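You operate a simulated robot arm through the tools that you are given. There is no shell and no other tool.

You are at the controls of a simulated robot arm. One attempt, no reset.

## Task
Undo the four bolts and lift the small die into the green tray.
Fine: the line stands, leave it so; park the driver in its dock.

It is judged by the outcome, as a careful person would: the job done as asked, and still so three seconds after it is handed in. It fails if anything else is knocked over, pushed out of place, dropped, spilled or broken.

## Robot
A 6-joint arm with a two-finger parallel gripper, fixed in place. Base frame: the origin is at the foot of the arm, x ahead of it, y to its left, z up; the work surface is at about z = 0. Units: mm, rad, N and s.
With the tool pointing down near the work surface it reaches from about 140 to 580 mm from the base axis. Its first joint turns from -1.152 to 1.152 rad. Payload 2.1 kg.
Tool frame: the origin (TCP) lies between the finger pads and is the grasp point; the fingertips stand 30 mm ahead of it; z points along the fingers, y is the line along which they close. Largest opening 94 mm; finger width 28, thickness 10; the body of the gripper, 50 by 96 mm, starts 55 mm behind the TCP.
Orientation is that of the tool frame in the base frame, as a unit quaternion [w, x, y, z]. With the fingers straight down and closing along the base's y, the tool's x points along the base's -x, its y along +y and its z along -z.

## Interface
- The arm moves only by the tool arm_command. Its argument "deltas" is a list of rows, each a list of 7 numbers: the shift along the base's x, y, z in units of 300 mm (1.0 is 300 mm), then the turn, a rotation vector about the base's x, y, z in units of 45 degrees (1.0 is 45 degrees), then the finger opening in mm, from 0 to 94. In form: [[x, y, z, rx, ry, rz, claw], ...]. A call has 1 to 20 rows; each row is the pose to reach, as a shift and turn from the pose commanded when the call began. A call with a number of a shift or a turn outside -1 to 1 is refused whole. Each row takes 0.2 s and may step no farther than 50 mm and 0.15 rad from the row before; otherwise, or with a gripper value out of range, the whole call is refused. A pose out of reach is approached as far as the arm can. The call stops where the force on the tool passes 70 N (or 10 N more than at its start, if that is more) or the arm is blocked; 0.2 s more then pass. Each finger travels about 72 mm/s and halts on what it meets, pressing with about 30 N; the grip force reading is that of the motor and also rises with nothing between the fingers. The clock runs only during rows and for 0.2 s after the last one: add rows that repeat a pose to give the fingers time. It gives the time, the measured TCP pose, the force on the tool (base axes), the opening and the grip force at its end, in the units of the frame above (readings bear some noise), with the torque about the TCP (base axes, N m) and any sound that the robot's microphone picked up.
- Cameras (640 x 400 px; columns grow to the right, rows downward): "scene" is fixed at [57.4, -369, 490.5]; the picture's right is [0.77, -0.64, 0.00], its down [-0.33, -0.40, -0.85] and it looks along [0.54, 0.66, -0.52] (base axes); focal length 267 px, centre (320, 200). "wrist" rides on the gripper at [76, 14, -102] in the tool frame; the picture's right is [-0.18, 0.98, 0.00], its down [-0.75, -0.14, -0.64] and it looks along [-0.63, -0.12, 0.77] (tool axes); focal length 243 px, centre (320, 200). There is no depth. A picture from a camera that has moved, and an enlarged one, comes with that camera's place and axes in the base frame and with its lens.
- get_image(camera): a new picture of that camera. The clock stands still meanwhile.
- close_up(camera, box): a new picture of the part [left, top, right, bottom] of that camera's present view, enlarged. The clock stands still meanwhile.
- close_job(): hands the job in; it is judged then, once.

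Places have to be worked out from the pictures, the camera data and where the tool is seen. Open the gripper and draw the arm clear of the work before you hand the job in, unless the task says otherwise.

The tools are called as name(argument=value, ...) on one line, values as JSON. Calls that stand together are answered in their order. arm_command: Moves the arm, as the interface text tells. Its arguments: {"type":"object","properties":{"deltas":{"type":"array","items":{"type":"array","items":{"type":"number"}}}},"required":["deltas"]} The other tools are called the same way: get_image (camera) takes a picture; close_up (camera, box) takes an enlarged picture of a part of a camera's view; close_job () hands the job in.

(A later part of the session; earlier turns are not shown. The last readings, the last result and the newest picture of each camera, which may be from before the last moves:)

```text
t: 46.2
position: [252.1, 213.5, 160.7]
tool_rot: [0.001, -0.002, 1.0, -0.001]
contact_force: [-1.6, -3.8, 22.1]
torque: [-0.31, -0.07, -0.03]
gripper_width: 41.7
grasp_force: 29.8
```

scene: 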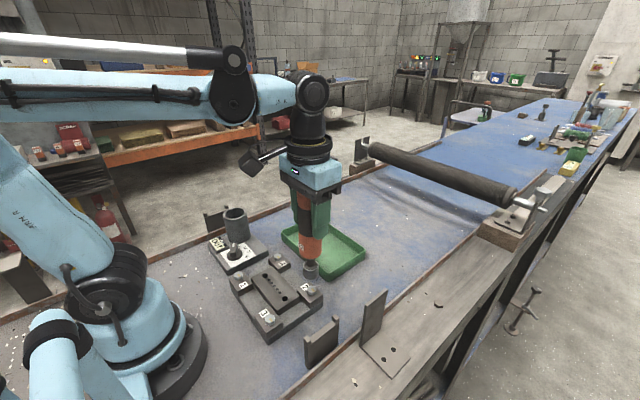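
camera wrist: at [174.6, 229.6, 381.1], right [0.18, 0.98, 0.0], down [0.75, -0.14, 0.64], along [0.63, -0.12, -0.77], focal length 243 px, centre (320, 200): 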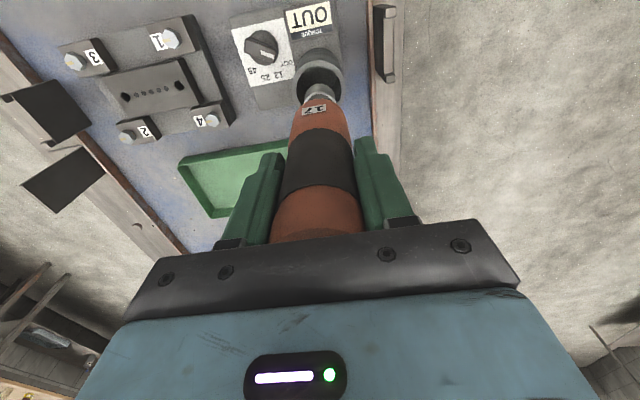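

The driver is seated on the dock with a 22 N push. I'll ease off half a millimetre, open the fingers and rise to look at its cap.

arm_command(deltas=[[0, 0, 0.002, 0, 0, 0, 30], [0, 0, 0.002, 0, 0, 0, 50], [0, 0, 0.002, 0, 0, 0, 70], [0, 0, 0.002, 0, 0, 0, 70], [0, 0, 0.05, 0, 0, 0, 70], [0, 0, 0.12, 0, 0, 0, 70], [0, 0, 0.22, 0, 0, 0, 70], [0, 0, 0.33, 0, 0, 0, 70], [0, 0, 0.43, 0, 0, 0, 70], [0, 0, 0.43, 0, 0, 0, 70]])

get_image(camera="wrist")

close_up(camera="scene", box=[190, 150, 290, 280])

```text
t: 48.4
position: [251.8, 212.6, 288.2]
tool_rot: [0.001, -0.002, 1.0, 0.0]
contact_force: [0.5, 0.5, -0.1]
torque: [0.03, 0.0, 0.01]
gripper_width: 69.9
grasp_force: 0.0
```

```text
taken
camera wrist: at [175.2, 226.8, 389.7], right [0.18, 0.98, 0.0], down [0.75, -0.14, 0.64], along [0.63, -0.12, -0.77], focal length 243 px, centre (320, 200)
```

wrist: 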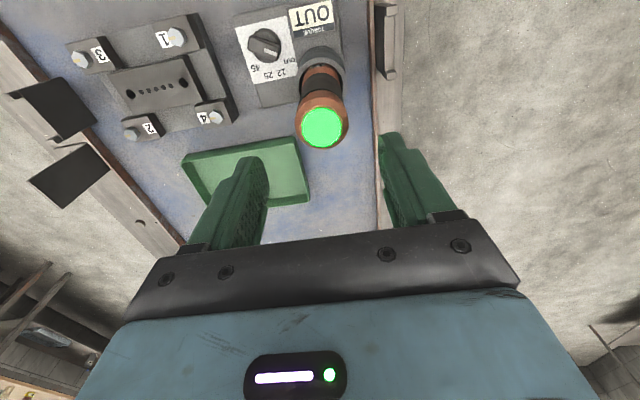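

```text
3.08 times, centred on (240, 215) of scene
camera zoom: at [57.4, -369.0, 490.5], right [0.77, -0.64, 0.0], down [-0.33, -0.4, -0.85], along [0.54, 0.66, -0.52], focal length 822 px, centre (566, 154)
```

zoom: 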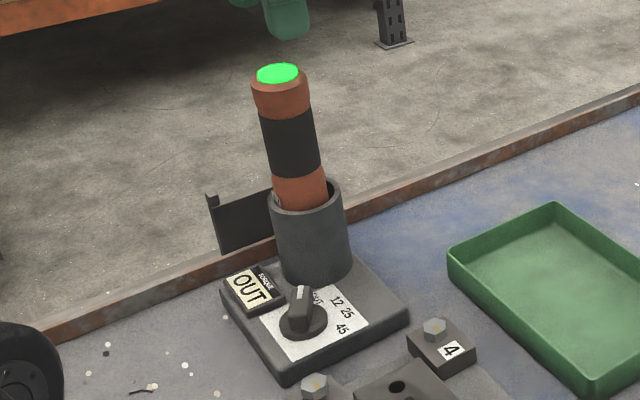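

The cap is bright green, so the last cycle finished as well. I'll compare bolts 1 and 2 against the untouched 3 and 4 from this view.

close_up(camera="wrist", box=[60, 20, 240, 150])

close_up(camera="scene", box=[295, 272, 327, 297])

close_up(camera="scene", box=[250, 300, 282, 325])

```text
3.08 times, centred on (150, 85) of wrist
camera zoom: at [175.2, 226.8, 389.7], right [0.18, 0.98, 0.0], down [0.75, -0.14, 0.64], along [0.63, -0.12, -0.77], focal length 746 px, centre (843, 554)
```

zoom: 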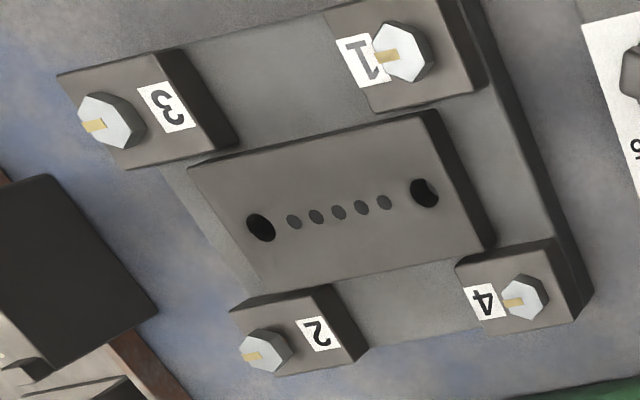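

```text
16.00 times, centred on (311, 284) of scene
camera zoom: at [57.4, -369.0, 490.5], right [0.77, -0.64, 0.0], down [-0.33, -0.4, -0.85], along [0.54, 0.66, -0.52], focal length 4273 px, centre (464, -1152)
```

zoom: 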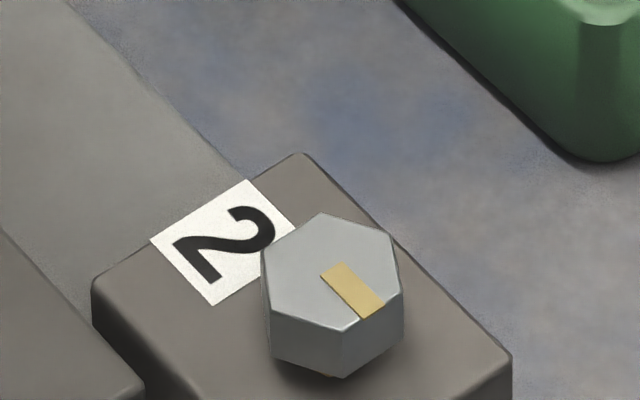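

```text
16.00 times, centred on (266, 312) of scene
camera zoom: at [57.4, -369.0, 490.5], right [0.77, -0.64, 0.0], down [-0.33, -0.4, -0.85], along [0.54, 0.66, -0.52], focal length 4273 px, centre (1184, -1600)
```

zoom: 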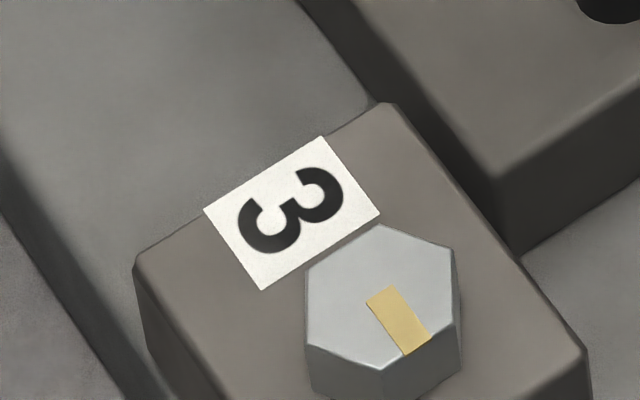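

Bolts 1 and 2 now look alike, both raised about 5 mm. I'll regrip the driver with the TCP at z of about 184, which leaves about 26 mm of slack beneath the gripper body.

arm_command(deltas=[[0, 0.001, -0.1, 0, 0, 0, 70], [0, 0.001, -0.2, 0, 0, 0, 70], [0, 0.001, -0.29, 0, 0, 0, 70], [0, 0.001, -0.3475, 0, 0, 0, 70], [0, 0.001, -0.3475, 0, 0, 0, 55], [0, 0.001, -0.3475, 0, 0, 0, 38], [0, 0.001, -0.3475, 0, 0, 0, 30], [0, 0.001, -0.3475, 0, 0, 0, 30], [0, 0.001, -0.3475, 0, 0, 0, 30]])

get_image(camera="wrist")

close_up(camera="scene", box=[190, 120, 290, 260])

```text
t: 50.4
position: [250.6, 211.8, 183.4]
tool_rot: [0.001, -0.002, 1.0, 0.0]
contact_force: [-0.1, -0.3, -0.1]
torque: [-0.01, 0.03, -0.02]
gripper_width: 41.7
grasp_force: 30.3
```

```text
taken
camera wrist: at [174.9, 226.8, 286.1], right [0.18, 0.98, 0.0], down [0.75, -0.14, 0.64], along [0.63, -0.12, -0.77], focal length 243 px, centre (320, 200)
```

wrist: 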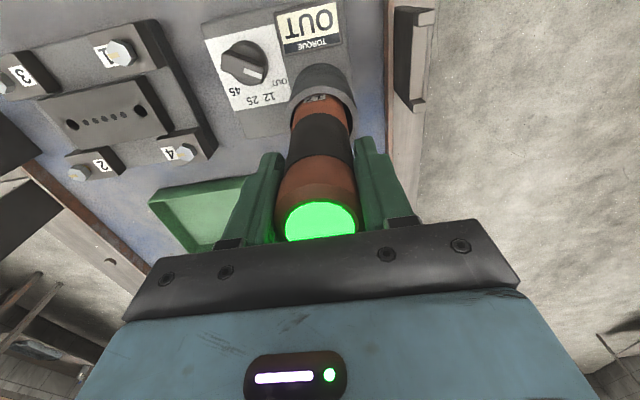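

```text
2.86 times, centred on (240, 190) of scene
camera zoom: at [57.4, -369.0, 490.5], right [0.77, -0.64, 0.0], down [-0.33, -0.4, -0.85], along [0.54, 0.66, -0.52], focal length 763 px, centre (549, 229)
```

zoom: 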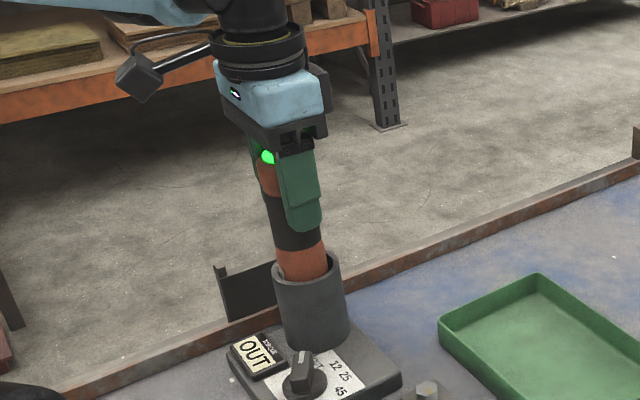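

The driver is gripped with its light now in view. I'll lift it straight out of the tube and carry it to above bolt 3, which by the pattern of bolts 1 and 2 lies at an offset of (-70.5, -289) from the dock.

arm_command(deltas=[[0, 0, 0.05, 0, 0, 0, 30], [0, 0, 0.15, 0, 0, 0, 30], [0, 0, 0.27, 0, 0, 0, 30], [0, 0, 0.387, 0, 0, 0, 30], [-0.02, -0.09, 0.387, 0, 0, 0, 30], [-0.05, -0.21, 0.387, 0, 0, 0, 30], [-0.08, -0.34, 0.387, 0, 0, 0, 30], [-0.11, -0.47, 0.387, 0, 0, 0, 30], [-0.14, -0.6, 0.387, 0, 0, 0, 30], [-0.17, -0.73, 0.35, 0, 0, 0, 30], [-0.2, -0.85, 0.3, 0, 0, 0, 30], [-0.225, -0.93, 0.25, 0, 0, 0, 30], [-0.235, -0.964, 0.207, 0, 0, 0, 30], [-0.235, -0.964, 0.207, 0, 0, 0, 30]])

get_image(camera="wrist")

close_up(camera="wrist", box=[290, 60, 350, 100])

close_up(camera="scene", box=[230, 265, 310, 335])

```text
t: 53.4
position: [181.0, -76.7, 246.0]
tool_rot: [0.001, -0.002, 1.0, 0.0]
contact_force: [0.0, -0.8, -5.3]
torque: [0.01, -0.02, -0.02]
gripper_width: 41.5
grasp_force: 30.6
```

```text
taken
camera wrist: at [105.5, -61.9, 348.0], right [0.18, 0.98, 0.0], down [0.75, -0.14, 0.64], along [0.63, -0.12, -0.77], focal length 243 px, centre (320, 200)
```

wrist: 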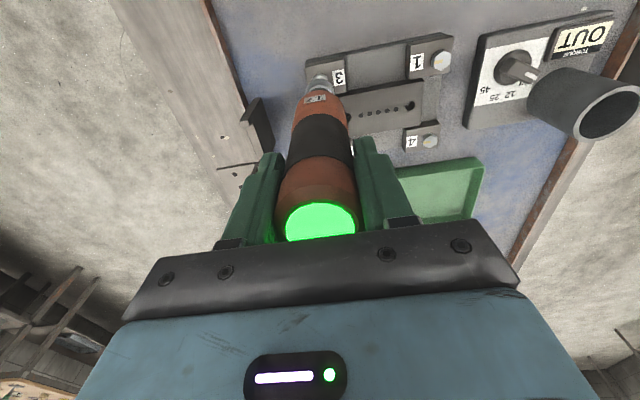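

```text
10.00 times, centred on (320, 80) of wrist
camera zoom: at [105.5, -61.9, 348.0], right [0.18, 0.98, 0.0], down [0.75, -0.14, 0.64], along [0.63, -0.12, -0.77], focal length 2426 px, centre (320, 1400)
```

zoom: 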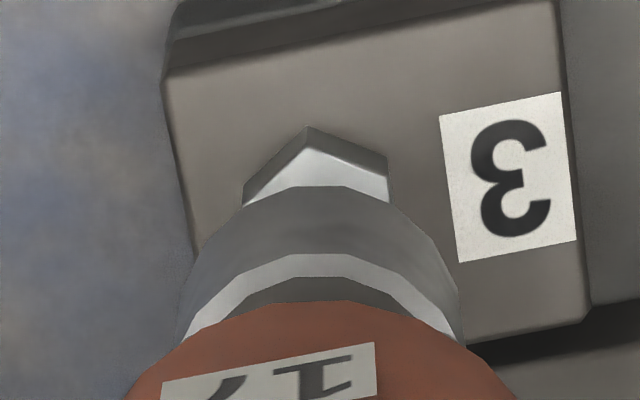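

```text
5.71 times, centred on (270, 300) of scene
camera zoom: at [57.4, -369.0, 490.5], right [0.77, -0.64, 0.0], down [-0.33, -0.4, -0.85], along [0.54, 0.66, -0.52], focal length 1526 px, centre (606, -371)
```

zoom: 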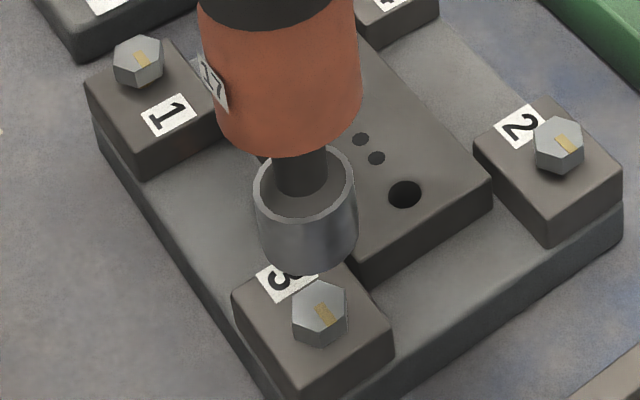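

The scene view suggests a small offset at bolt 3 that the wrist view does not. I'll zoom in to measure it better.

close_up(camera="scene", box=[250, 285, 298, 335])

close_up(camera="scene", box=[210, 160, 310, 340])

```text
8.00 times, centred on (274, 310) of scene
camera zoom: at [57.4, -369.0, 490.5], right [0.77, -0.64, 0.0], down [-0.33, -0.4, -0.85], along [0.54, 0.66, -0.52], focal length 2136 px, centre (688, -680)
```

zoom: 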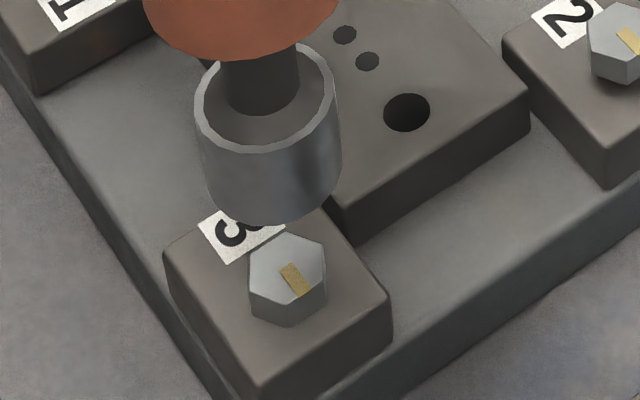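

```text
2.22 times, centred on (260, 250) of scene
camera zoom: at [57.4, -369.0, 490.5], right [0.77, -0.64, 0.0], down [-0.33, -0.4, -0.85], along [0.54, 0.66, -0.52], focal length 594 px, centre (453, 89)
```

zoom: 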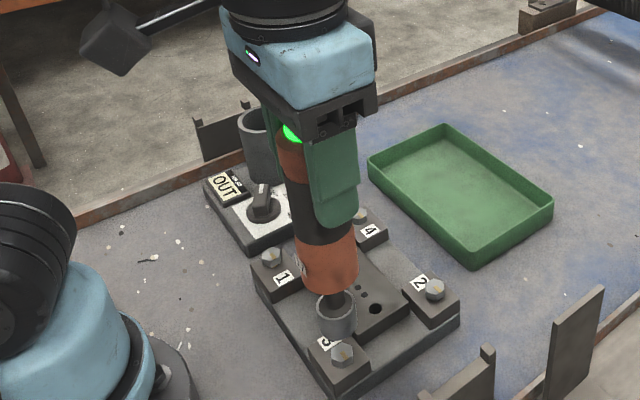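

Measured carefully, bolt 3 is within about 0.6 mm of the socket. I'll shift 0.6 mm in +y and descend to about 4 mm before the expected contact.

arm_command(deltas=[[0, 0.002, -0.04, 0, 0, 0, 30], [0, 0.002, -0.08, 0, 0, 0, 30], [0, 0.002, -0.11, 0, 0, 0, 30], [0, 0.002, -0.127, 0, 0, 0, 30], [0, 0.002, -0.127, 0, 0, 0, 30]])

close_up(camera="scene", box=[250, 285, 298, 335])

close_up(camera="wrist", box=[290, 60, 350, 110])

```text
t: 54.6
position: [182.1, -74.6, 208.4]
tool_rot: [0.001, -0.002, 1.0, 0.0]
contact_force: [-0.2, -0.3, -5.2]
torque: [-0.01, 0.02, -0.04]
gripper_width: 41.7
grasp_force: 30.3
```

```text
8.00 times, centred on (274, 310) of scene
camera zoom: at [57.4, -369.0, 490.5], right [0.77, -0.64, 0.0], down [-0.33, -0.4, -0.85], along [0.54, 0.66, -0.52], focal length 2136 px, centre (688, -680)
```

zoom: 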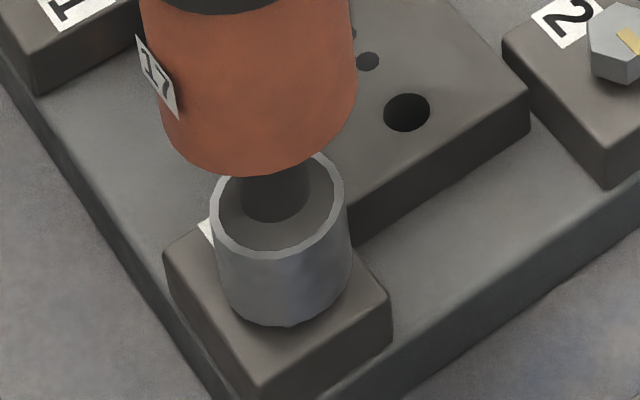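

```text
8.00 times, centred on (320, 85) of wrist
camera zoom: at [105.2, -60.3, 311.2], right [0.18, 0.98, 0.0], down [0.75, -0.14, 0.64], along [0.63, -0.12, -0.77], focal length 1941 px, centre (320, 1120)
```

zoom: 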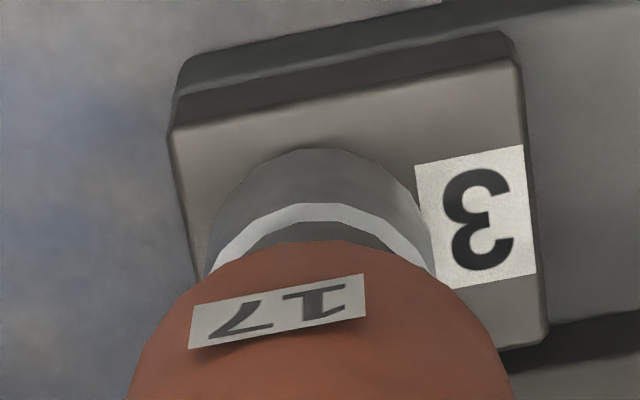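

The socket is over the head of bolt 3. I'll continue down gently to contact.

arm_command(deltas=[[0, 0, -0.003, 0, 0, 0, 30], [0, 0, -0.006, 0, 0, 0, 30], [0, 0, -0.008, 0, 0, 0, 30]])

arm_command(deltas=[[0, 0, -0.0025, 0, 0, 0, 30], [0, 0, -0.005, 0, 0, 0, 30]])

```text
t: 55.4
position: [182.3, -75.4, 206.3]
tool_rot: [0.001, -0.002, 1.0, 0.0]
contact_force: [-0.9, 0.5, -6.1]
torque: [-0.03, 0.0, -0.01]
gripper_width: 41.8
grasp_force: 30.1
```

```text
t: 56.0
position: [181.5, -75.1, 203.4]
tool_rot: [0.001, -0.003, 1.0, 0.0]
contact_force: [-0.7, 0.1, -5.7]
torque: [-0.02, 0.01, -0.01]
gripper_width: 41.8
grasp_force: 30.0
```

arm_command(deltas=[[0, 0, -0.0025, 0, 0, 0, 30], [0, 0, -0.005, 0, 0, 0, 30]])

```text
t: 56.6
position: [181.3, -74.7, 202.5]
tool_rot: [0.001, -0.001, 1.0, 0.0]
contact_force: [-0.3, 0.9, 4.4]
torque: [0.07, 0.0, 0.0]
gripper_width: 41.9
grasp_force: 30.1
```

Contact has just begun at about 10 N. I'll press another 1 mm and hold so that the driver can run its cycle.

arm_command(deltas=[[0, 0, -0.0035, 0, 0, 0, 30], [0, 0, -0.0035, 0, 0, 0, 30], [0, 0, -0.0035, 0, 0, 0, 30]])

get_image(camera="wrist")

close_up(camera="scene", box=[250, 285, 298, 335])

```text
t: 57.4
position: [181.3, -73.9, 201.8]
tool_rot: [0.002, -0.001, 1.0, 0.0]
contact_force: [-0.5, 1.2, 33.3]
torque: [0.12, 0.02, 0.0]
gripper_width: 41.6
grasp_force: 30.2
```

```text
taken
camera wrist: at [105.1, -60.6, 305.2], right [0.18, 0.98, 0.0], down [0.75, -0.14, 0.64], along [0.63, -0.12, -0.76], focal length 243 px, centre (320, 200)
```

wrist: 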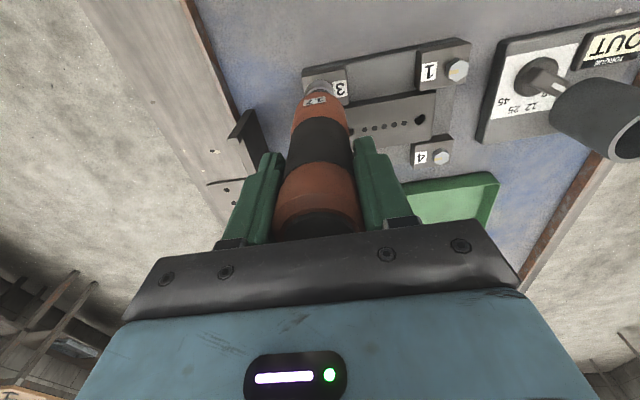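

```text
8.00 times, centred on (274, 310) of scene
camera zoom: at [57.3, -369.0, 490.5], right [0.77, -0.64, 0.0], down [-0.33, -0.4, -0.85], along [0.54, 0.66, -0.52], focal length 2136 px, centre (688, -680)
```

zoom: 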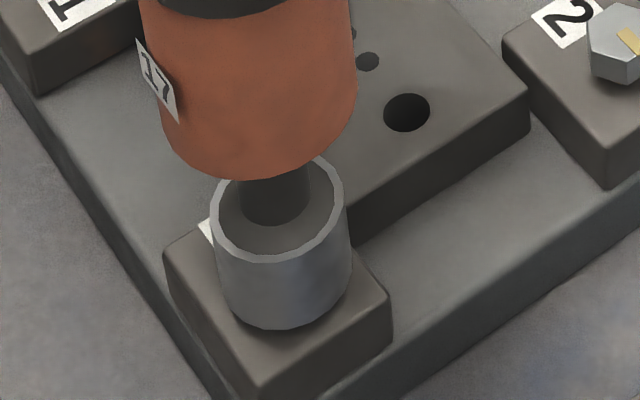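

The green light has gone out, so the cycle is running. I'll hold the press and watch for it to come back.

arm_command(deltas=[[0, 0, 0, 0, 0, 0, 30], [0, 0, 0, 0, 0, 0, 30]])

get_image(camera="wrist")

```text
t: 58.0
position: [180.4, -75.2, 201.3]
tool_rot: [0.002, -0.002, 1.0, -0.001]
contact_force: [-0.1, -0.1, 30.1]
torque: [0.22, -0.13, 0.02]
gripper_width: 41.7
grasp_force: 30.4
```

```text
taken
camera wrist: at [105.0, -60.5, 304.8], right [0.18, 0.98, 0.0], down [0.75, -0.14, 0.64], along [0.63, -0.12, -0.76], focal length 243 px, centre (320, 200)
```

wrist: 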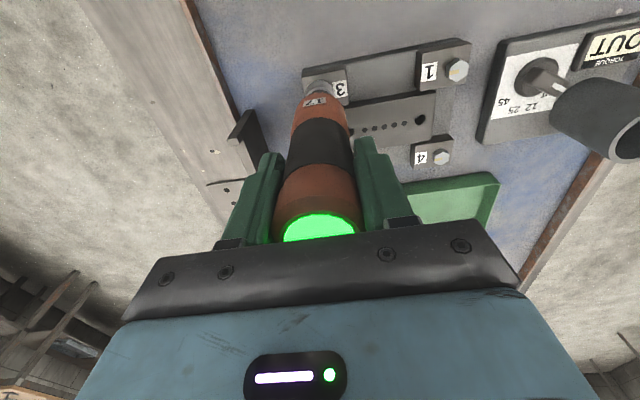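

Green again, so bolt 3 is done. I'll lift off and move to bolt 4 at an offset of (98.4, 131.8) from here.

arm_command(deltas=[[0, 0, 0.02, 0, 0, 0, 30], [0, 0, 0.06, 0, 0, 0, 30], [0, 0, 0.11, 0, 0, 0, 30], [0, 0, 0.15, 0, 0, 0, 30], [0.065, 0.088, 0.15, 0, 0, 0, 30], [0.13, 0.176, 0.15, 0, 0, 0, 30], [0.2, 0.264, 0.15, 0, 0, 0, 30], [0.26, 0.352, 0.15, 0, 0, 0, 30], [0.328, 0.439, 0.15, 0, 0, 0, 30], [0.328, 0.439, 0.15, 0, 0, 0, 30]])

get_image(camera="wrist")

close_up(camera="wrist", box=[290, 60, 350, 110])

close_up(camera="scene", box=[256, 225, 304, 275])

close_up(camera="scene", box=[250, 295, 290, 330])

```text
t: 60.2
position: [279.7, 59.1, 246.3]
tool_rot: [0.001, -0.002, 1.0, 0.0]
contact_force: [0.0, -0.2, -6.5]
torque: [-0.02, 0.04, -0.01]
gripper_width: 41.8
grasp_force: 29.8
```

```text
taken
camera wrist: at [203.4, 73.6, 349.5], right [0.18, 0.98, 0.0], down [0.75, -0.14, 0.64], along [0.63, -0.12, -0.77], focal length 243 px, centre (320, 200)
```

wrist: 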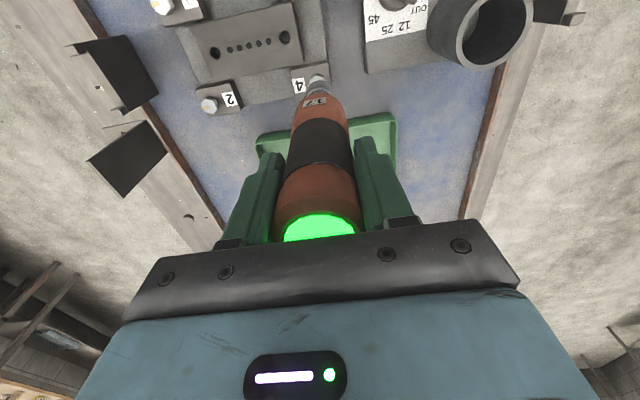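

```text
8.00 times, centred on (320, 85) of wrist
camera zoom: at [203.4, 73.6, 349.5], right [0.18, 0.98, 0.0], down [0.75, -0.14, 0.64], along [0.63, -0.12, -0.77], focal length 1941 px, centre (320, 1120)
```

zoom: 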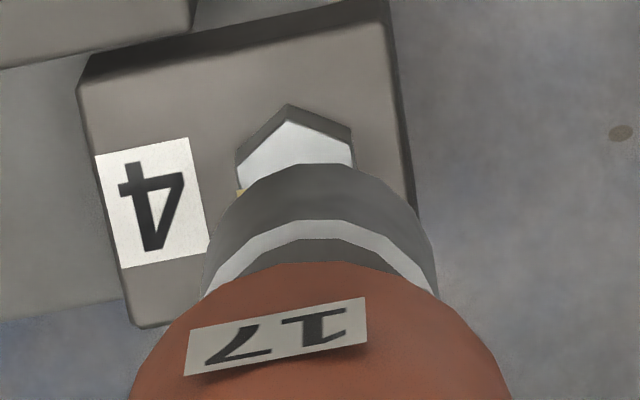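

```text
8.00 times, centred on (280, 250) of scene
camera zoom: at [57.4, -369.0, 490.5], right [0.77, -0.64, 0.0], down [-0.33, -0.4, -0.85], along [0.54, 0.66, -0.52], focal length 2136 px, centre (640, -200)
```

zoom: 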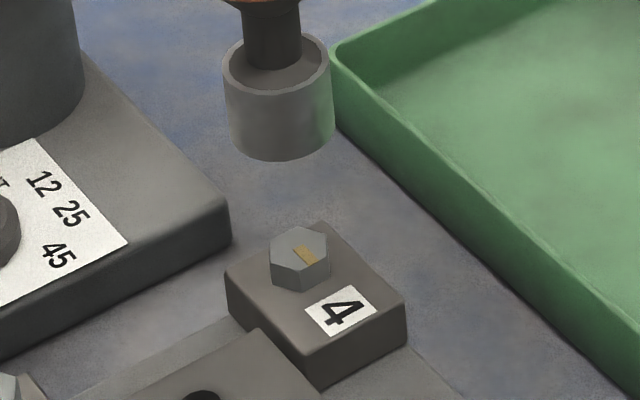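

```text
11.43 times, centred on (270, 312) of scene
camera zoom: at [57.4, -369.0, 490.5], right [0.77, -0.64, 0.0], down [-0.33, -0.4, -0.85], along [0.54, 0.66, -0.52], focal length 3052 px, centre (891, -1086)
```

zoom: 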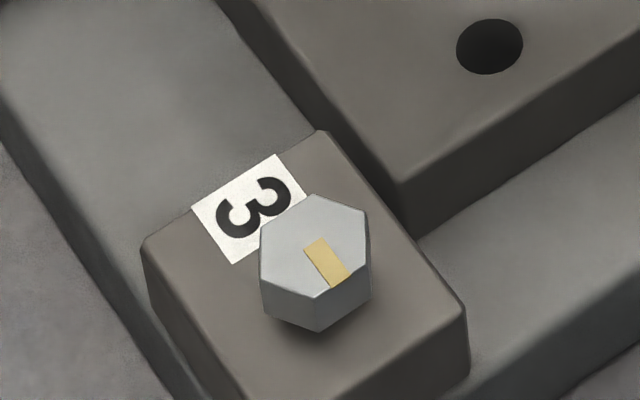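

Bolt 3 stands raised like the others. At bolt 4 both views show the socket about 2.2 mm too far in +y, so I'll correct that while descending to just above the head and check again.

arm_command(deltas=[[0.001, -0.0075, -0.03, 0, 0, 0, 30], [0.001, -0.0075, -0.07, 0, 0, 0, 30], [0.001, -0.0075, -0.1, 0, 0, 0, 30], [0.001, -0.0075, -0.1, 0, 0, 0, 30]])

close_up(camera="wrist", box=[290, 60, 350, 110])

close_up(camera="scene", box=[256, 225, 304, 275])

```text
t: 61.2
position: [281.0, 54.7, 216.4]
tool_rot: [0.001, -0.001, 1.0, 0.001]
contact_force: [-0.1, -0.5, -5.8]
torque: [0.01, 0.01, 0.01]
gripper_width: 41.8
grasp_force: 29.9
```

```text
8.00 times, centred on (320, 85) of wrist
camera zoom: at [204.1, 68.9, 318.7], right [0.18, 0.98, 0.0], down [0.75, -0.14, 0.64], along [0.63, -0.12, -0.77], focal length 1941 px, centre (320, 1120)
```

zoom: 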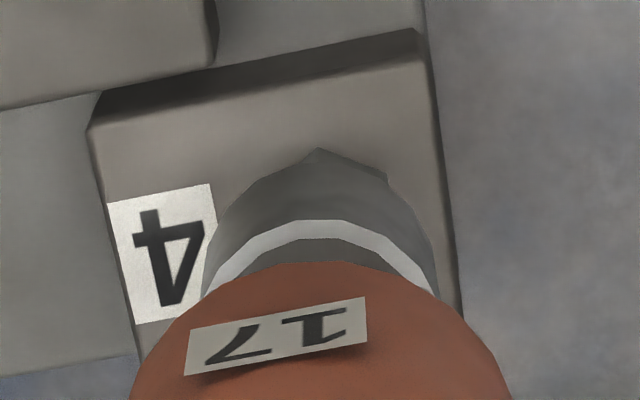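

```text
8.00 times, centred on (280, 250) of scene
camera zoom: at [57.4, -369.0, 490.5], right [0.77, -0.64, 0.0], down [-0.33, -0.4, -0.85], along [0.54, 0.66, -0.52], focal length 2136 px, centre (640, -200)
```

zoom: 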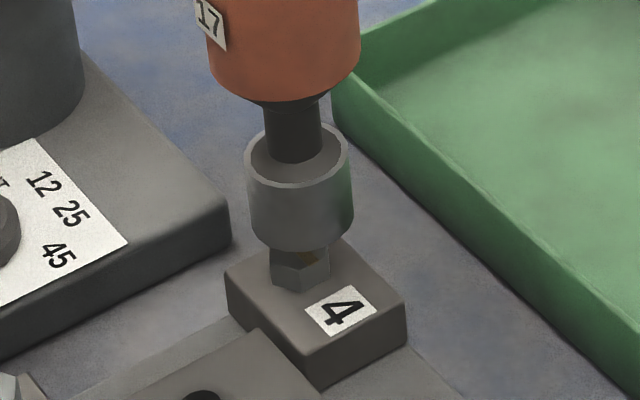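

The arm had not settled before, and the bolt is now about 1.8 mm to the +y side. I'll shift +1.7 mm, let it settle with extra rows and check again.

arm_command(deltas=[[0, 0.0057, 0, 0, 0, 0, 30], [0, 0.0057, 0, 0, 0, 0, 30], [0, 0.0057, 0, 0, 0, 0, 30], [0, 0.0057, 0, 0, 0, 0, 30]])

close_up(camera="wrist", box=[290, 60, 350, 110])

close_up(camera="scene", box=[256, 225, 304, 275])

```text
t: 62.2
position: [280.6, 56.0, 215.9]
tool_rot: [0.002, -0.002, 1.0, -0.001]
contact_force: [-0.4, -0.9, -6.0]
torque: [0.0, 0.0, 0.0]
gripper_width: 41.4
grasp_force: 29.8
```

```text
8.00 times, centred on (320, 85) of wrist
camera zoom: at [204.2, 70.8, 318.8], right [0.18, 0.98, 0.0], down [0.75, -0.14, 0.64], along [0.63, -0.12, -0.77], focal length 1941 px, centre (320, 1120)
```

zoom: 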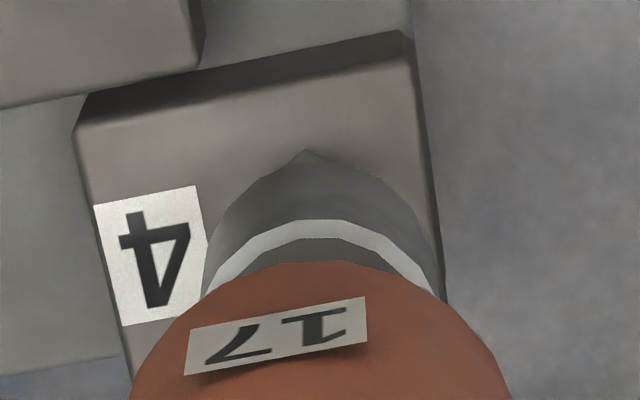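

```text
8.00 times, centred on (280, 250) of scene
camera zoom: at [57.4, -369.0, 490.5], right [0.77, -0.64, 0.0], down [-0.33, -0.4, -0.85], along [0.54, 0.66, -0.52], focal length 2136 px, centre (640, -200)
```

zoom: 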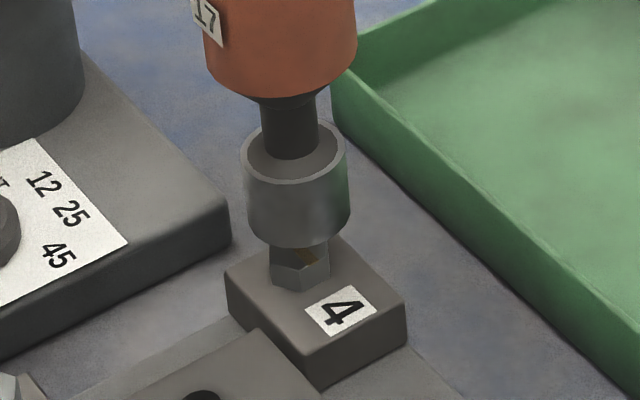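

The socket is centred on bolt 4. I'll descend 15 mm, then step down to contact.

arm_command(deltas=[[0, 0, -0.02, 0, 0, 0, 30], [0, 0, -0.04, 0, 0, 0, 30], [0, 0, -0.05, 0, 0, 0, 30], [0, 0, -0.05, 0, 0, 0, 30]])

arm_command(deltas=[[0, 0, -0.003, 0, 0, 0, 30], [0, 0, -0.006, 0, 0, 0, 30], [0, 0, -0.009, 0, 0, 0, 30]])

arm_command(deltas=[[0, 0, -0.0025, 0, 0, 0, 30], [0, 0, -0.005, 0, 0, 0, 30]])

```text
t: 63.2
position: [281.1, 56.7, 202.0]
tool_rot: [0.001, -0.002, 1.0, 0.001]
contact_force: [0.6, 0.3, -6.2]
torque: [0.02, -0.01, -0.05]
gripper_width: 41.5
grasp_force: 30.0
```

```text
t: 64.0
position: [281.3, 56.6, 198.7]
tool_rot: [0.001, -0.001, 1.0, 0.0]
contact_force: [0.2, 0.9, -6.3]
torque: [0.02, 0.02, 0.02]
gripper_width: 41.7
grasp_force: 30.1
```

```text
t: 64.6
position: [281.5, 56.5, 197.0]
tool_rot: [0.001, -0.002, 1.0, 0.0]
contact_force: [0.1, -0.5, -5.7]
torque: [0.0, -0.01, 0.01]
gripper_width: 41.6
grasp_force: 30.0
```

No contact yet at TCP z of 197. I'll go down another 1.5 mm.

arm_command(deltas=[[0, 0, -0.0025, 0, 0, 0, 30], [0, 0, -0.005, 0, 0, 0, 30]])

```text
t: 65.2
position: [281.4, 56.9, 197.8]
tool_rot: [0.002, -0.002, 1.0, -0.001]
contact_force: [-0.1, -0.5, 33.4]
torque: [0.14, 0.13, 0.0]
gripper_width: 41.9
grasp_force: 29.9
```

Contact is at 33 N, so I'll hold the press and watch the light.

arm_command(deltas=[[0, 0, 0, 0, 0, 0, 30], [0, 0, 0, 0, 0, 0, 30], [0, 0, 0, 0, 0, 0, 30], [0, 0, 0, 0, 0, 0, 30]])

get_image(camera="wrist")

close_up(camera="scene", box=[256, 225, 304, 275])

```text
t: 66.2
position: [279.7, 56.0, 196.2]
tool_rot: [0.002, -0.002, 1.0, 0.0]
contact_force: [0.7, -0.1, 29.5]
torque: [-0.12, -0.01, 0.01]
gripper_width: 41.7
grasp_force: 29.9
```

```text
taken
camera wrist: at [204.1, 71.4, 299.0], right [0.18, 0.98, 0.0], down [0.75, -0.14, 0.64], along [0.63, -0.12, -0.77], focal length 243 px, centre (320, 200)
```

wrist: 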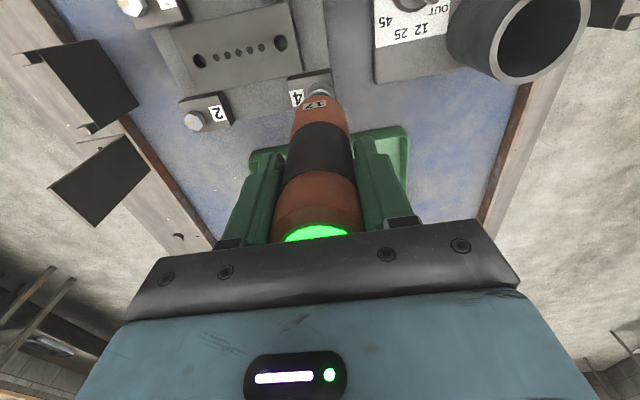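

```text
8.00 times, centred on (280, 250) of scene
camera zoom: at [57.3, -369.0, 490.5], right [0.77, -0.64, 0.0], down [-0.33, -0.4, -0.85], along [0.54, 0.66, -0.52], focal length 2136 px, centre (640, -200)
```

zoom: 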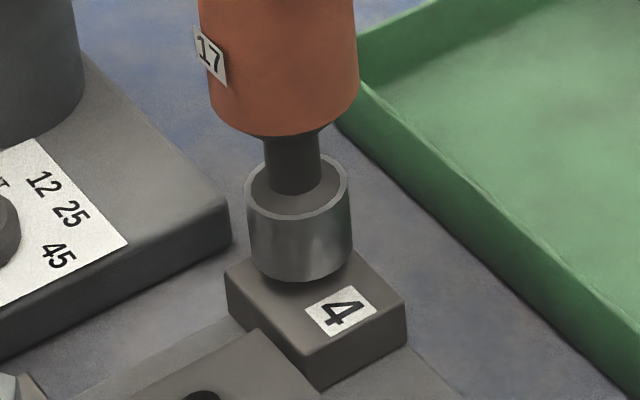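

Green again, so all four bolts are done. I'll lift straight up and bring the driver above its dock.

arm_command(deltas=[[0, 0, 0.02, 0, 0, 0, 30], [0, 0, 0.07, 0, 0, 0, 30], [0, 0, 0.15, 0, 0, 0, 30], [0, 0, 0.23, 0, 0, 0, 30], [-0.01, 0.06, 0.28, 0, 0, 0, 30], [-0.03, 0.18, 0.28, 0, 0, 0, 30], [-0.055, 0.3, 0.28, 0, 0, 0, 30], [-0.075, 0.42, 0.28, 0, 0, 0, 30], [-0.094, 0.5247, 0.28, 0, 0, 0, 30], [-0.094, 0.5247, 0.28, 0, 0, 0, 30], [-0.094, 0.5247, 0.28, 0, 0, 0, 30]])

close_up(camera="wrist", box=[280, 40, 360, 110])

close_up(camera="scene", box=[190, 120, 290, 280])

close_up(camera="scene", box=[220, 240, 330, 340])

```text
t: 68.6
position: [254.2, 214.5, 279.7]
tool_rot: [0.001, -0.001, 1.0, 0.0]
contact_force: [0.5, -0.7, -6.9]
torque: [0.02, -0.01, 0.03]
gripper_width: 41.9
grasp_force: 30.3
```

```text
5.71 times, centred on (320, 75) of wrist
camera zoom: at [177.6, 229.2, 382.3], right [0.18, 0.98, 0.0], down [0.75, -0.14, 0.64], along [0.63, -0.12, -0.77], focal length 1386 px, centre (320, 914)
```

zoom: 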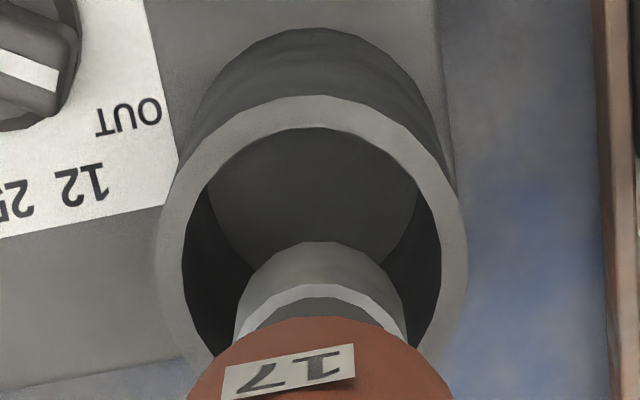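

```text
2.50 times, centred on (240, 200) of scene
camera zoom: at [57.4, -369.0, 490.5], right [0.77, -0.64, 0.0], down [-0.33, -0.4, -0.85], along [0.54, 0.66, -0.52], focal length 668 px, centre (520, 200)
```

zoom: 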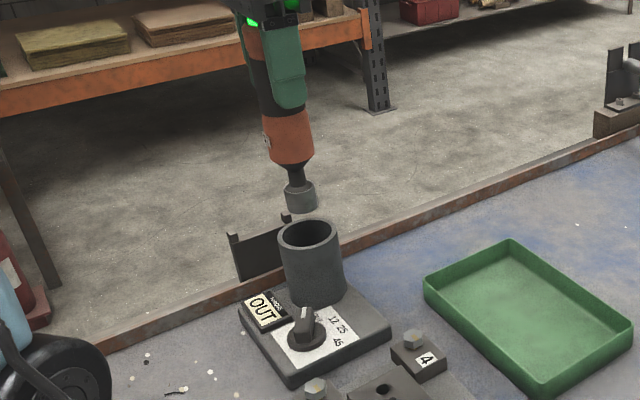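

```text
4.00 times, centred on (275, 290) of scene
camera zoom: at [57.4, -369.0, 490.5], right [0.77, -0.64, 0.0], down [-0.33, -0.4, -0.85], along [0.54, 0.66, -0.52], focal length 1068 px, centre (500, -160)
```

zoom: 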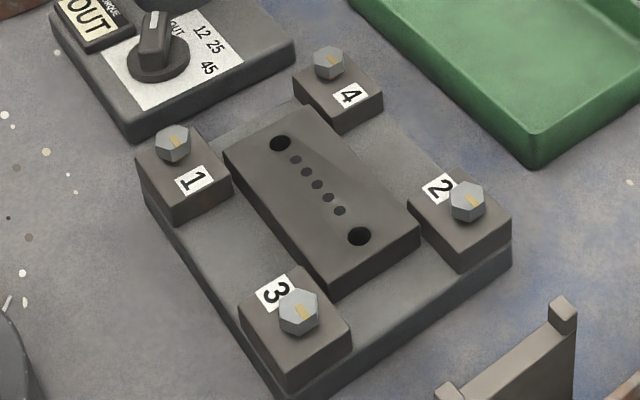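

The tube centre appears about 1.3 mm toward -x and 1.5 mm toward -y of the socket. I'll correct for that and lower the driver, slowing near the expected seat at TCP z of about 172.

arm_command(deltas=[[-0.004, -0.004, 0, 0, 0, 0, 30], [-0.004, -0.004, -0.08, 0, 0, 0, 30], [-0.004, -0.004, -0.16, 0, 0, 0, 30], [-0.004, -0.004, -0.24, 0, 0, 0, 30], [-0.004, -0.004, -0.3, 0, 0, 0, 30], [-0.004, -0.004, -0.33, 0, 0, 0, 30], [-0.004, -0.004, -0.33, 0, 0, 0, 30]])

arm_command(deltas=[[0, 0, -0.004, 0, 0, 0, 30], [0, 0, -0.008, 0, 0, 0, 30], [0, 0, -0.012, 0, 0, 0, 30]])

```text
t: 70.2
position: [251.3, 213.6, 179.9]
tool_rot: [0.001, -0.002, 1.0, 0.001]
contact_force: [0.2, -0.3, -4.9]
torque: [-0.01, 0.01, -0.01]
gripper_width: 42.0
grasp_force: 29.5
```

```text
t: 71.0
position: [250.4, 212.6, 177.2]
tool_rot: [0.001, -0.002, 1.0, 0.0]
contact_force: [-0.4, -0.6, -5.2]
torque: [-0.01, -0.01, 0.02]
gripper_width: 41.8
grasp_force: 29.8
```

Still free with no contact. I'll keep lowering in small steps.

arm_command(deltas=[[0, 0, -0.003, 0, 0, 0, 30], [0, 0, -0.006, 0, 0, 0, 30], [0, 0, -0.009, 0, 0, 0, 30]])

arm_command(deltas=[[0, 0, -0.003, 0, 0, 0, 30], [0, 0, -0.006, 0, 0, 0, 30]])

```text
t: 71.8
position: [252.9, 212.1, 174.1]
tool_rot: [0.001, -0.002, 1.0, 0.0]
contact_force: [-0.1, 0.1, -5.0]
torque: [0.02, 0.01, 0.01]
gripper_width: 41.7
grasp_force: 30.2
```

```text
t: 72.4
position: [251.3, 212.3, 172.5]
tool_rot: [0.001, -0.001, 1.0, 0.0]
contact_force: [0.0, -0.5, -5.6]
torque: [0.01, -0.01, 0.01]
gripper_width: 41.7
grasp_force: 30.0
```

arm_command(deltas=[[0, 0, -0.003, 0, 0, 0, 30], [0, 0, -0.006, 0, 0, 0, 30]])

```text
t: 73.0
position: [250.2, 211.6, 172.3]
tool_rot: [0.001, -0.002, 1.0, -0.001]
contact_force: [1.0, -0.4, -6.5]
torque: [-0.02, 0.02, 0.03]
gripper_width: 41.5
grasp_force: 29.8
```

The seat is not reached yet (commanded z about 171), so I'll continue.

arm_command(deltas=[[0, 0, -0.003, 0, 0, 0, 30], [0, 0, -0.006, 0, 0, 0, 30]])

```text
t: 73.6
position: [251.0, 214.1, 170.7]
tool_rot: [0.002, -0.002, 1.0, -0.001]
contact_force: [-1.1, -2.1, 31.7]
torque: [-0.19, 0.0, -0.01]
gripper_width: 41.8
grasp_force: 30.2
```

The driver is seated with a 32 N push. I'll ease off, open the fingers and rise clear, then check that it stands properly.

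arm_command(deltas=[[0, 0, 0.003, 0, 0, 0, 30], [0, 0, 0.003, 0, 0, 0, 50], [0, 0, 0.003, 0, 0, 0, 70], [0, 0, 0.003, 0, 0, 0, 70], [0, 0, 0.05, 0, 0, 0, 70], [0, 0, 0.13, 0, 0, 0, 70], [0, 0, 0.24, 0, 0, 0, 70], [0, 0, 0.35, 0, 0, 0, 70], [0, 0, 0.4, 0, 0, 0, 70], [0, 0, 0.4, 0, 0, 0, 70]])

get_image(camera="wrist")

close_up(camera="scene", box=[190, 150, 330, 340])

```text
t: 75.8
position: [250.6, 213.3, 289.1]
tool_rot: [0.001, -0.001, 1.0, 0.0]
contact_force: [-0.3, 0.5, -0.2]
torque: [0.01, 0.01, 0.01]
gripper_width: 69.9
grasp_force: 0.1
```

```text
taken
camera wrist: at [174.0, 227.7, 391.6], right [0.18, 0.98, 0.0], down [0.75, -0.14, 0.64], along [0.63, -0.12, -0.77], focal length 243 px, centre (320, 200)
```

wrist: 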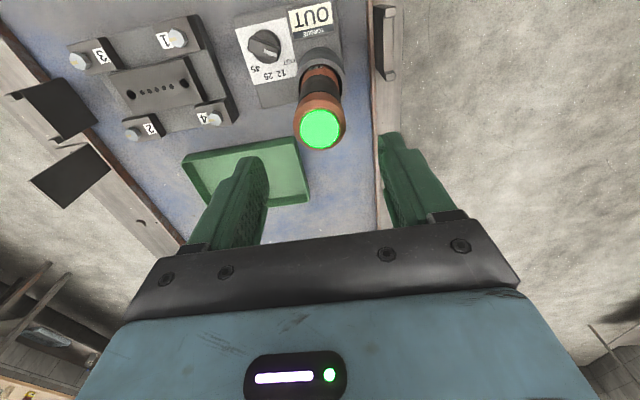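

```text
2.11 times, centred on (260, 245) of scene
camera zoom: at [57.4, -369.0, 490.5], right [0.77, -0.64, 0.0], down [-0.33, -0.4, -0.85], along [0.54, 0.66, -0.52], focal length 562 px, centre (446, 105)
```

zoom: 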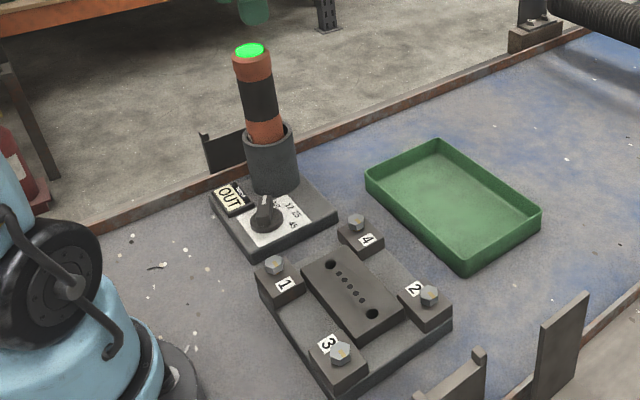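

The driver stands parked in its dock with a green cap. Next is the die, centred near (229.5, -10.6) and about 53 x 108 mm. I'll turn the tool -90° so that the fingers close along x, and move above it with a wide opening.

arm_command(deltas=[[-0.006, -0.06, 0, 0, 0, -0.167, 80], [-0.012, -0.12, 0, 0, 0, -0.333, 86], [-0.018, -0.185, 0, 0, 0, -0.5, 86], [-0.024, -0.25, 0, 0, 0, -0.667, 86], [-0.03, -0.31, 0, 0, 0, -0.833, 86], [-0.036, -0.371, 0, 0, 0, -1.0, 86], [-0.036, -0.371, 0, 0, 0, -1.0, 86]])

arm_command(deltas=[[-0.006, -0.06, -0.04, 0, 0, -0.167, 86], [-0.012, -0.12, -0.08, 0, 0, -0.333, 86], [-0.018, -0.185, -0.12, 0, 0, -0.5, 86], [-0.024, -0.25, -0.16, 0, 0, -0.667, 86], [-0.03, -0.31, -0.2, 0, 0, -0.833, 86], [-0.036, -0.371, -0.24, 0, 0, -1.0, 86], [-0.036, -0.371, -0.24, 0, 0, -1.0, 86], [-0.036, -0.371, -0.24, 0, 0, -1.0, 86]])

get_image(camera="wrist")

get_image(camera="scene")

```text
t: 77.4
position: [240.0, 100.3, 289.3]
tool_rot: [0.0, 0.382, 0.924, 0.001]
contact_force: [0.4, -0.7, -0.6]
torque: [0.0, -0.02, -0.03]
gripper_width: 85.8
grasp_force: 0.0
```

```text
t: 79.2
position: [229.1, -10.1, 217.8]
tool_rot: [0.0, 0.706, 0.708, 0.0]
contact_force: [0.5, 0.4, 0.8]
torque: [-0.01, -0.01, 0.03]
gripper_width: 85.8
grasp_force: 0.1
```

```text
taken
camera wrist: at [243.4, 66.6, 320.1], right [0.98, -0.18, 0.0], down [-0.14, -0.75, 0.64], along [-0.12, -0.63, -0.77], focal length 243 px, centre (320, 200)
```

wrist: 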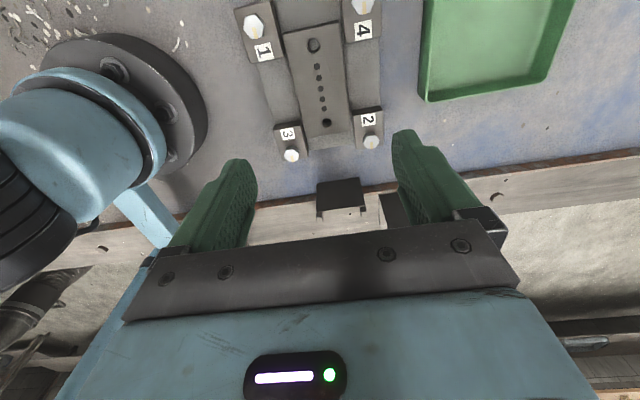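

```text
taken
```

scene: 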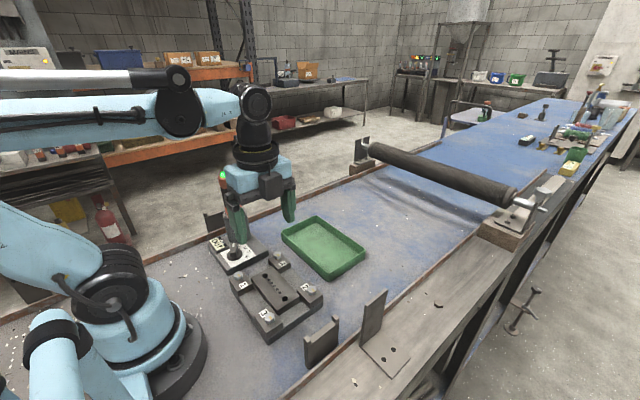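

close_up(camera="wrist", box=[220, 0, 420, 170])

close_up(camera="scene", box=[225, 245, 330, 345])

close_up(camera="scene", box=[255, 270, 305, 320])

```text
2.35 times, centred on (320, 85) of wrist
camera zoom: at [243.4, 66.6, 320.1], right [0.98, -0.18, 0.0], down [-0.14, -0.75, 0.64], along [-0.12, -0.63, -0.77], focal length 571 px, centre (320, 471)
```

zoom: 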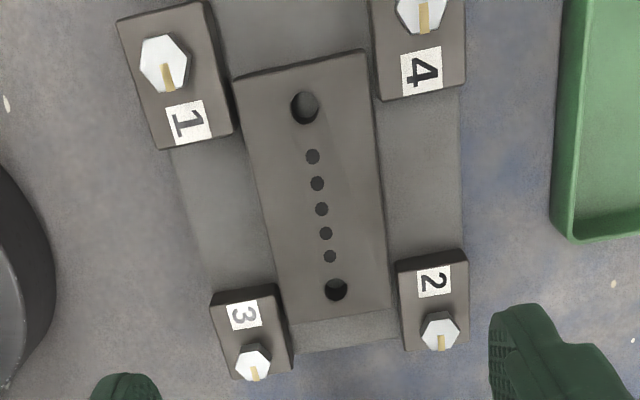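

```text
4.00 times, centred on (278, 295) of scene
camera zoom: at [57.4, -369.0, 490.5], right [0.77, -0.64, 0.0], down [-0.33, -0.4, -0.85], along [0.54, 0.66, -0.52], focal length 1068 px, centre (490, -180)
```

zoom: 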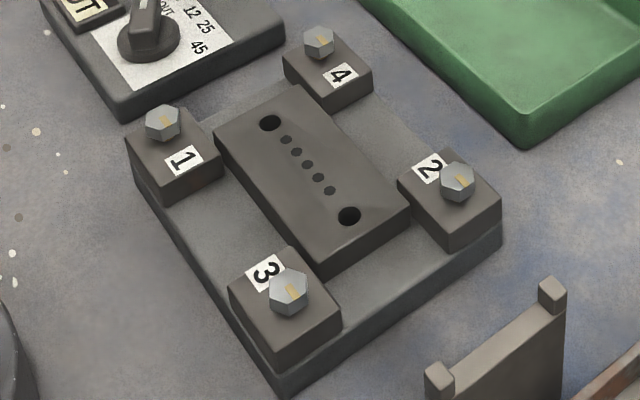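

```text
8.00 times, centred on (280, 295) of scene
camera zoom: at [57.4, -369.0, 490.5], right [0.77, -0.64, 0.0], down [-0.33, -0.4, -0.85], along [0.54, 0.66, -0.52], focal length 2136 px, centre (640, -560)
```

zoom: 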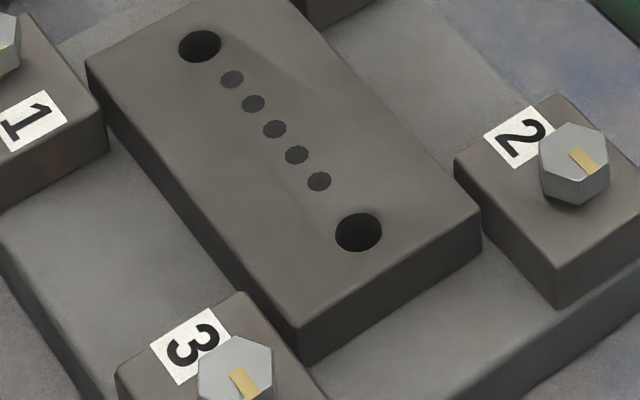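

In the frame of my bolt alignments the die's centre is at about (231, -9.5), with its top near z = 41 and standing about 10–12 mm proud of the plate. I'll centre on it and descend until the fingertips are just above die height.

arm_command(deltas=[[0.004, 0.003, -0.1, 0, 0, 0, 78], [0.004, 0.003, -0.2, 0, 0, 0, 78], [0.004, 0.003, -0.3, 0, 0, 0, 78], [0.004, 0.003, -0.4, 0, 0, 0, 78], [0.004, 0.003, -0.46, 0, 0, 0, 78], [0.004, 0.003, -0.46, 0, 0, 0, 78], [0.004, 0.003, -0.46, 0, 0, 0, 78]])

get_image(camera="wrist")

close_up(camera="scene", box=[215, 225, 335, 345])

```text
t: 80.8
position: [230.4, -9.8, 79.0]
tool_rot: [0.0, 0.706, 0.708, 0.0]
contact_force: [-0.2, 0.2, 0.3]
torque: [0.02, 0.03, -0.01]
gripper_width: 77.9
grasp_force: 0.1
```

```text
taken
camera wrist: at [244.5, 67.5, 181.8], right [0.98, -0.18, 0.0], down [-0.14, -0.75, 0.64], along [-0.12, -0.63, -0.77], focal length 243 px, centre (320, 200)
```

wrist: 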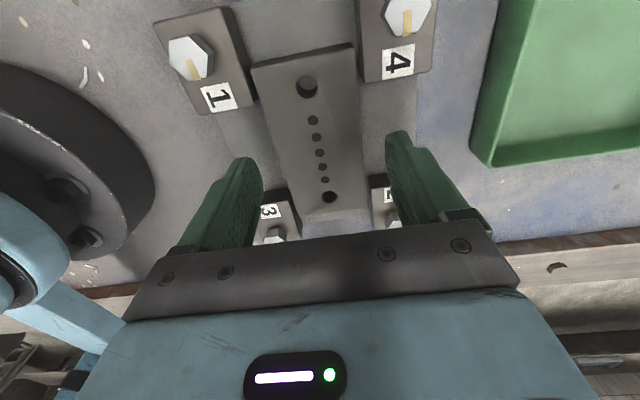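

```text
3.33 times, centred on (275, 285) of scene
camera zoom: at [57.4, -369.0, 490.5], right [0.77, -0.64, 0.0], down [-0.33, -0.4, -0.85], along [0.54, 0.66, -0.52], focal length 890 px, centre (470, -83)
```

zoom: 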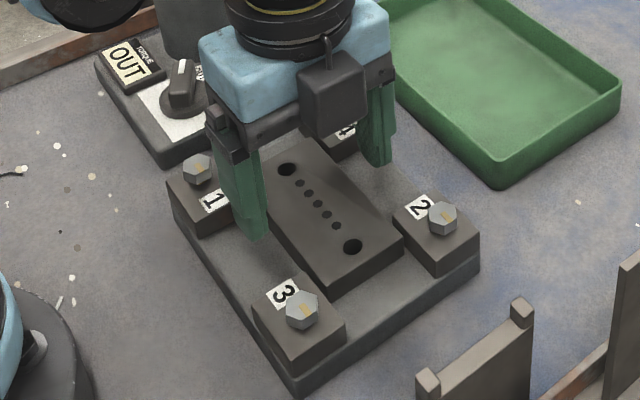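

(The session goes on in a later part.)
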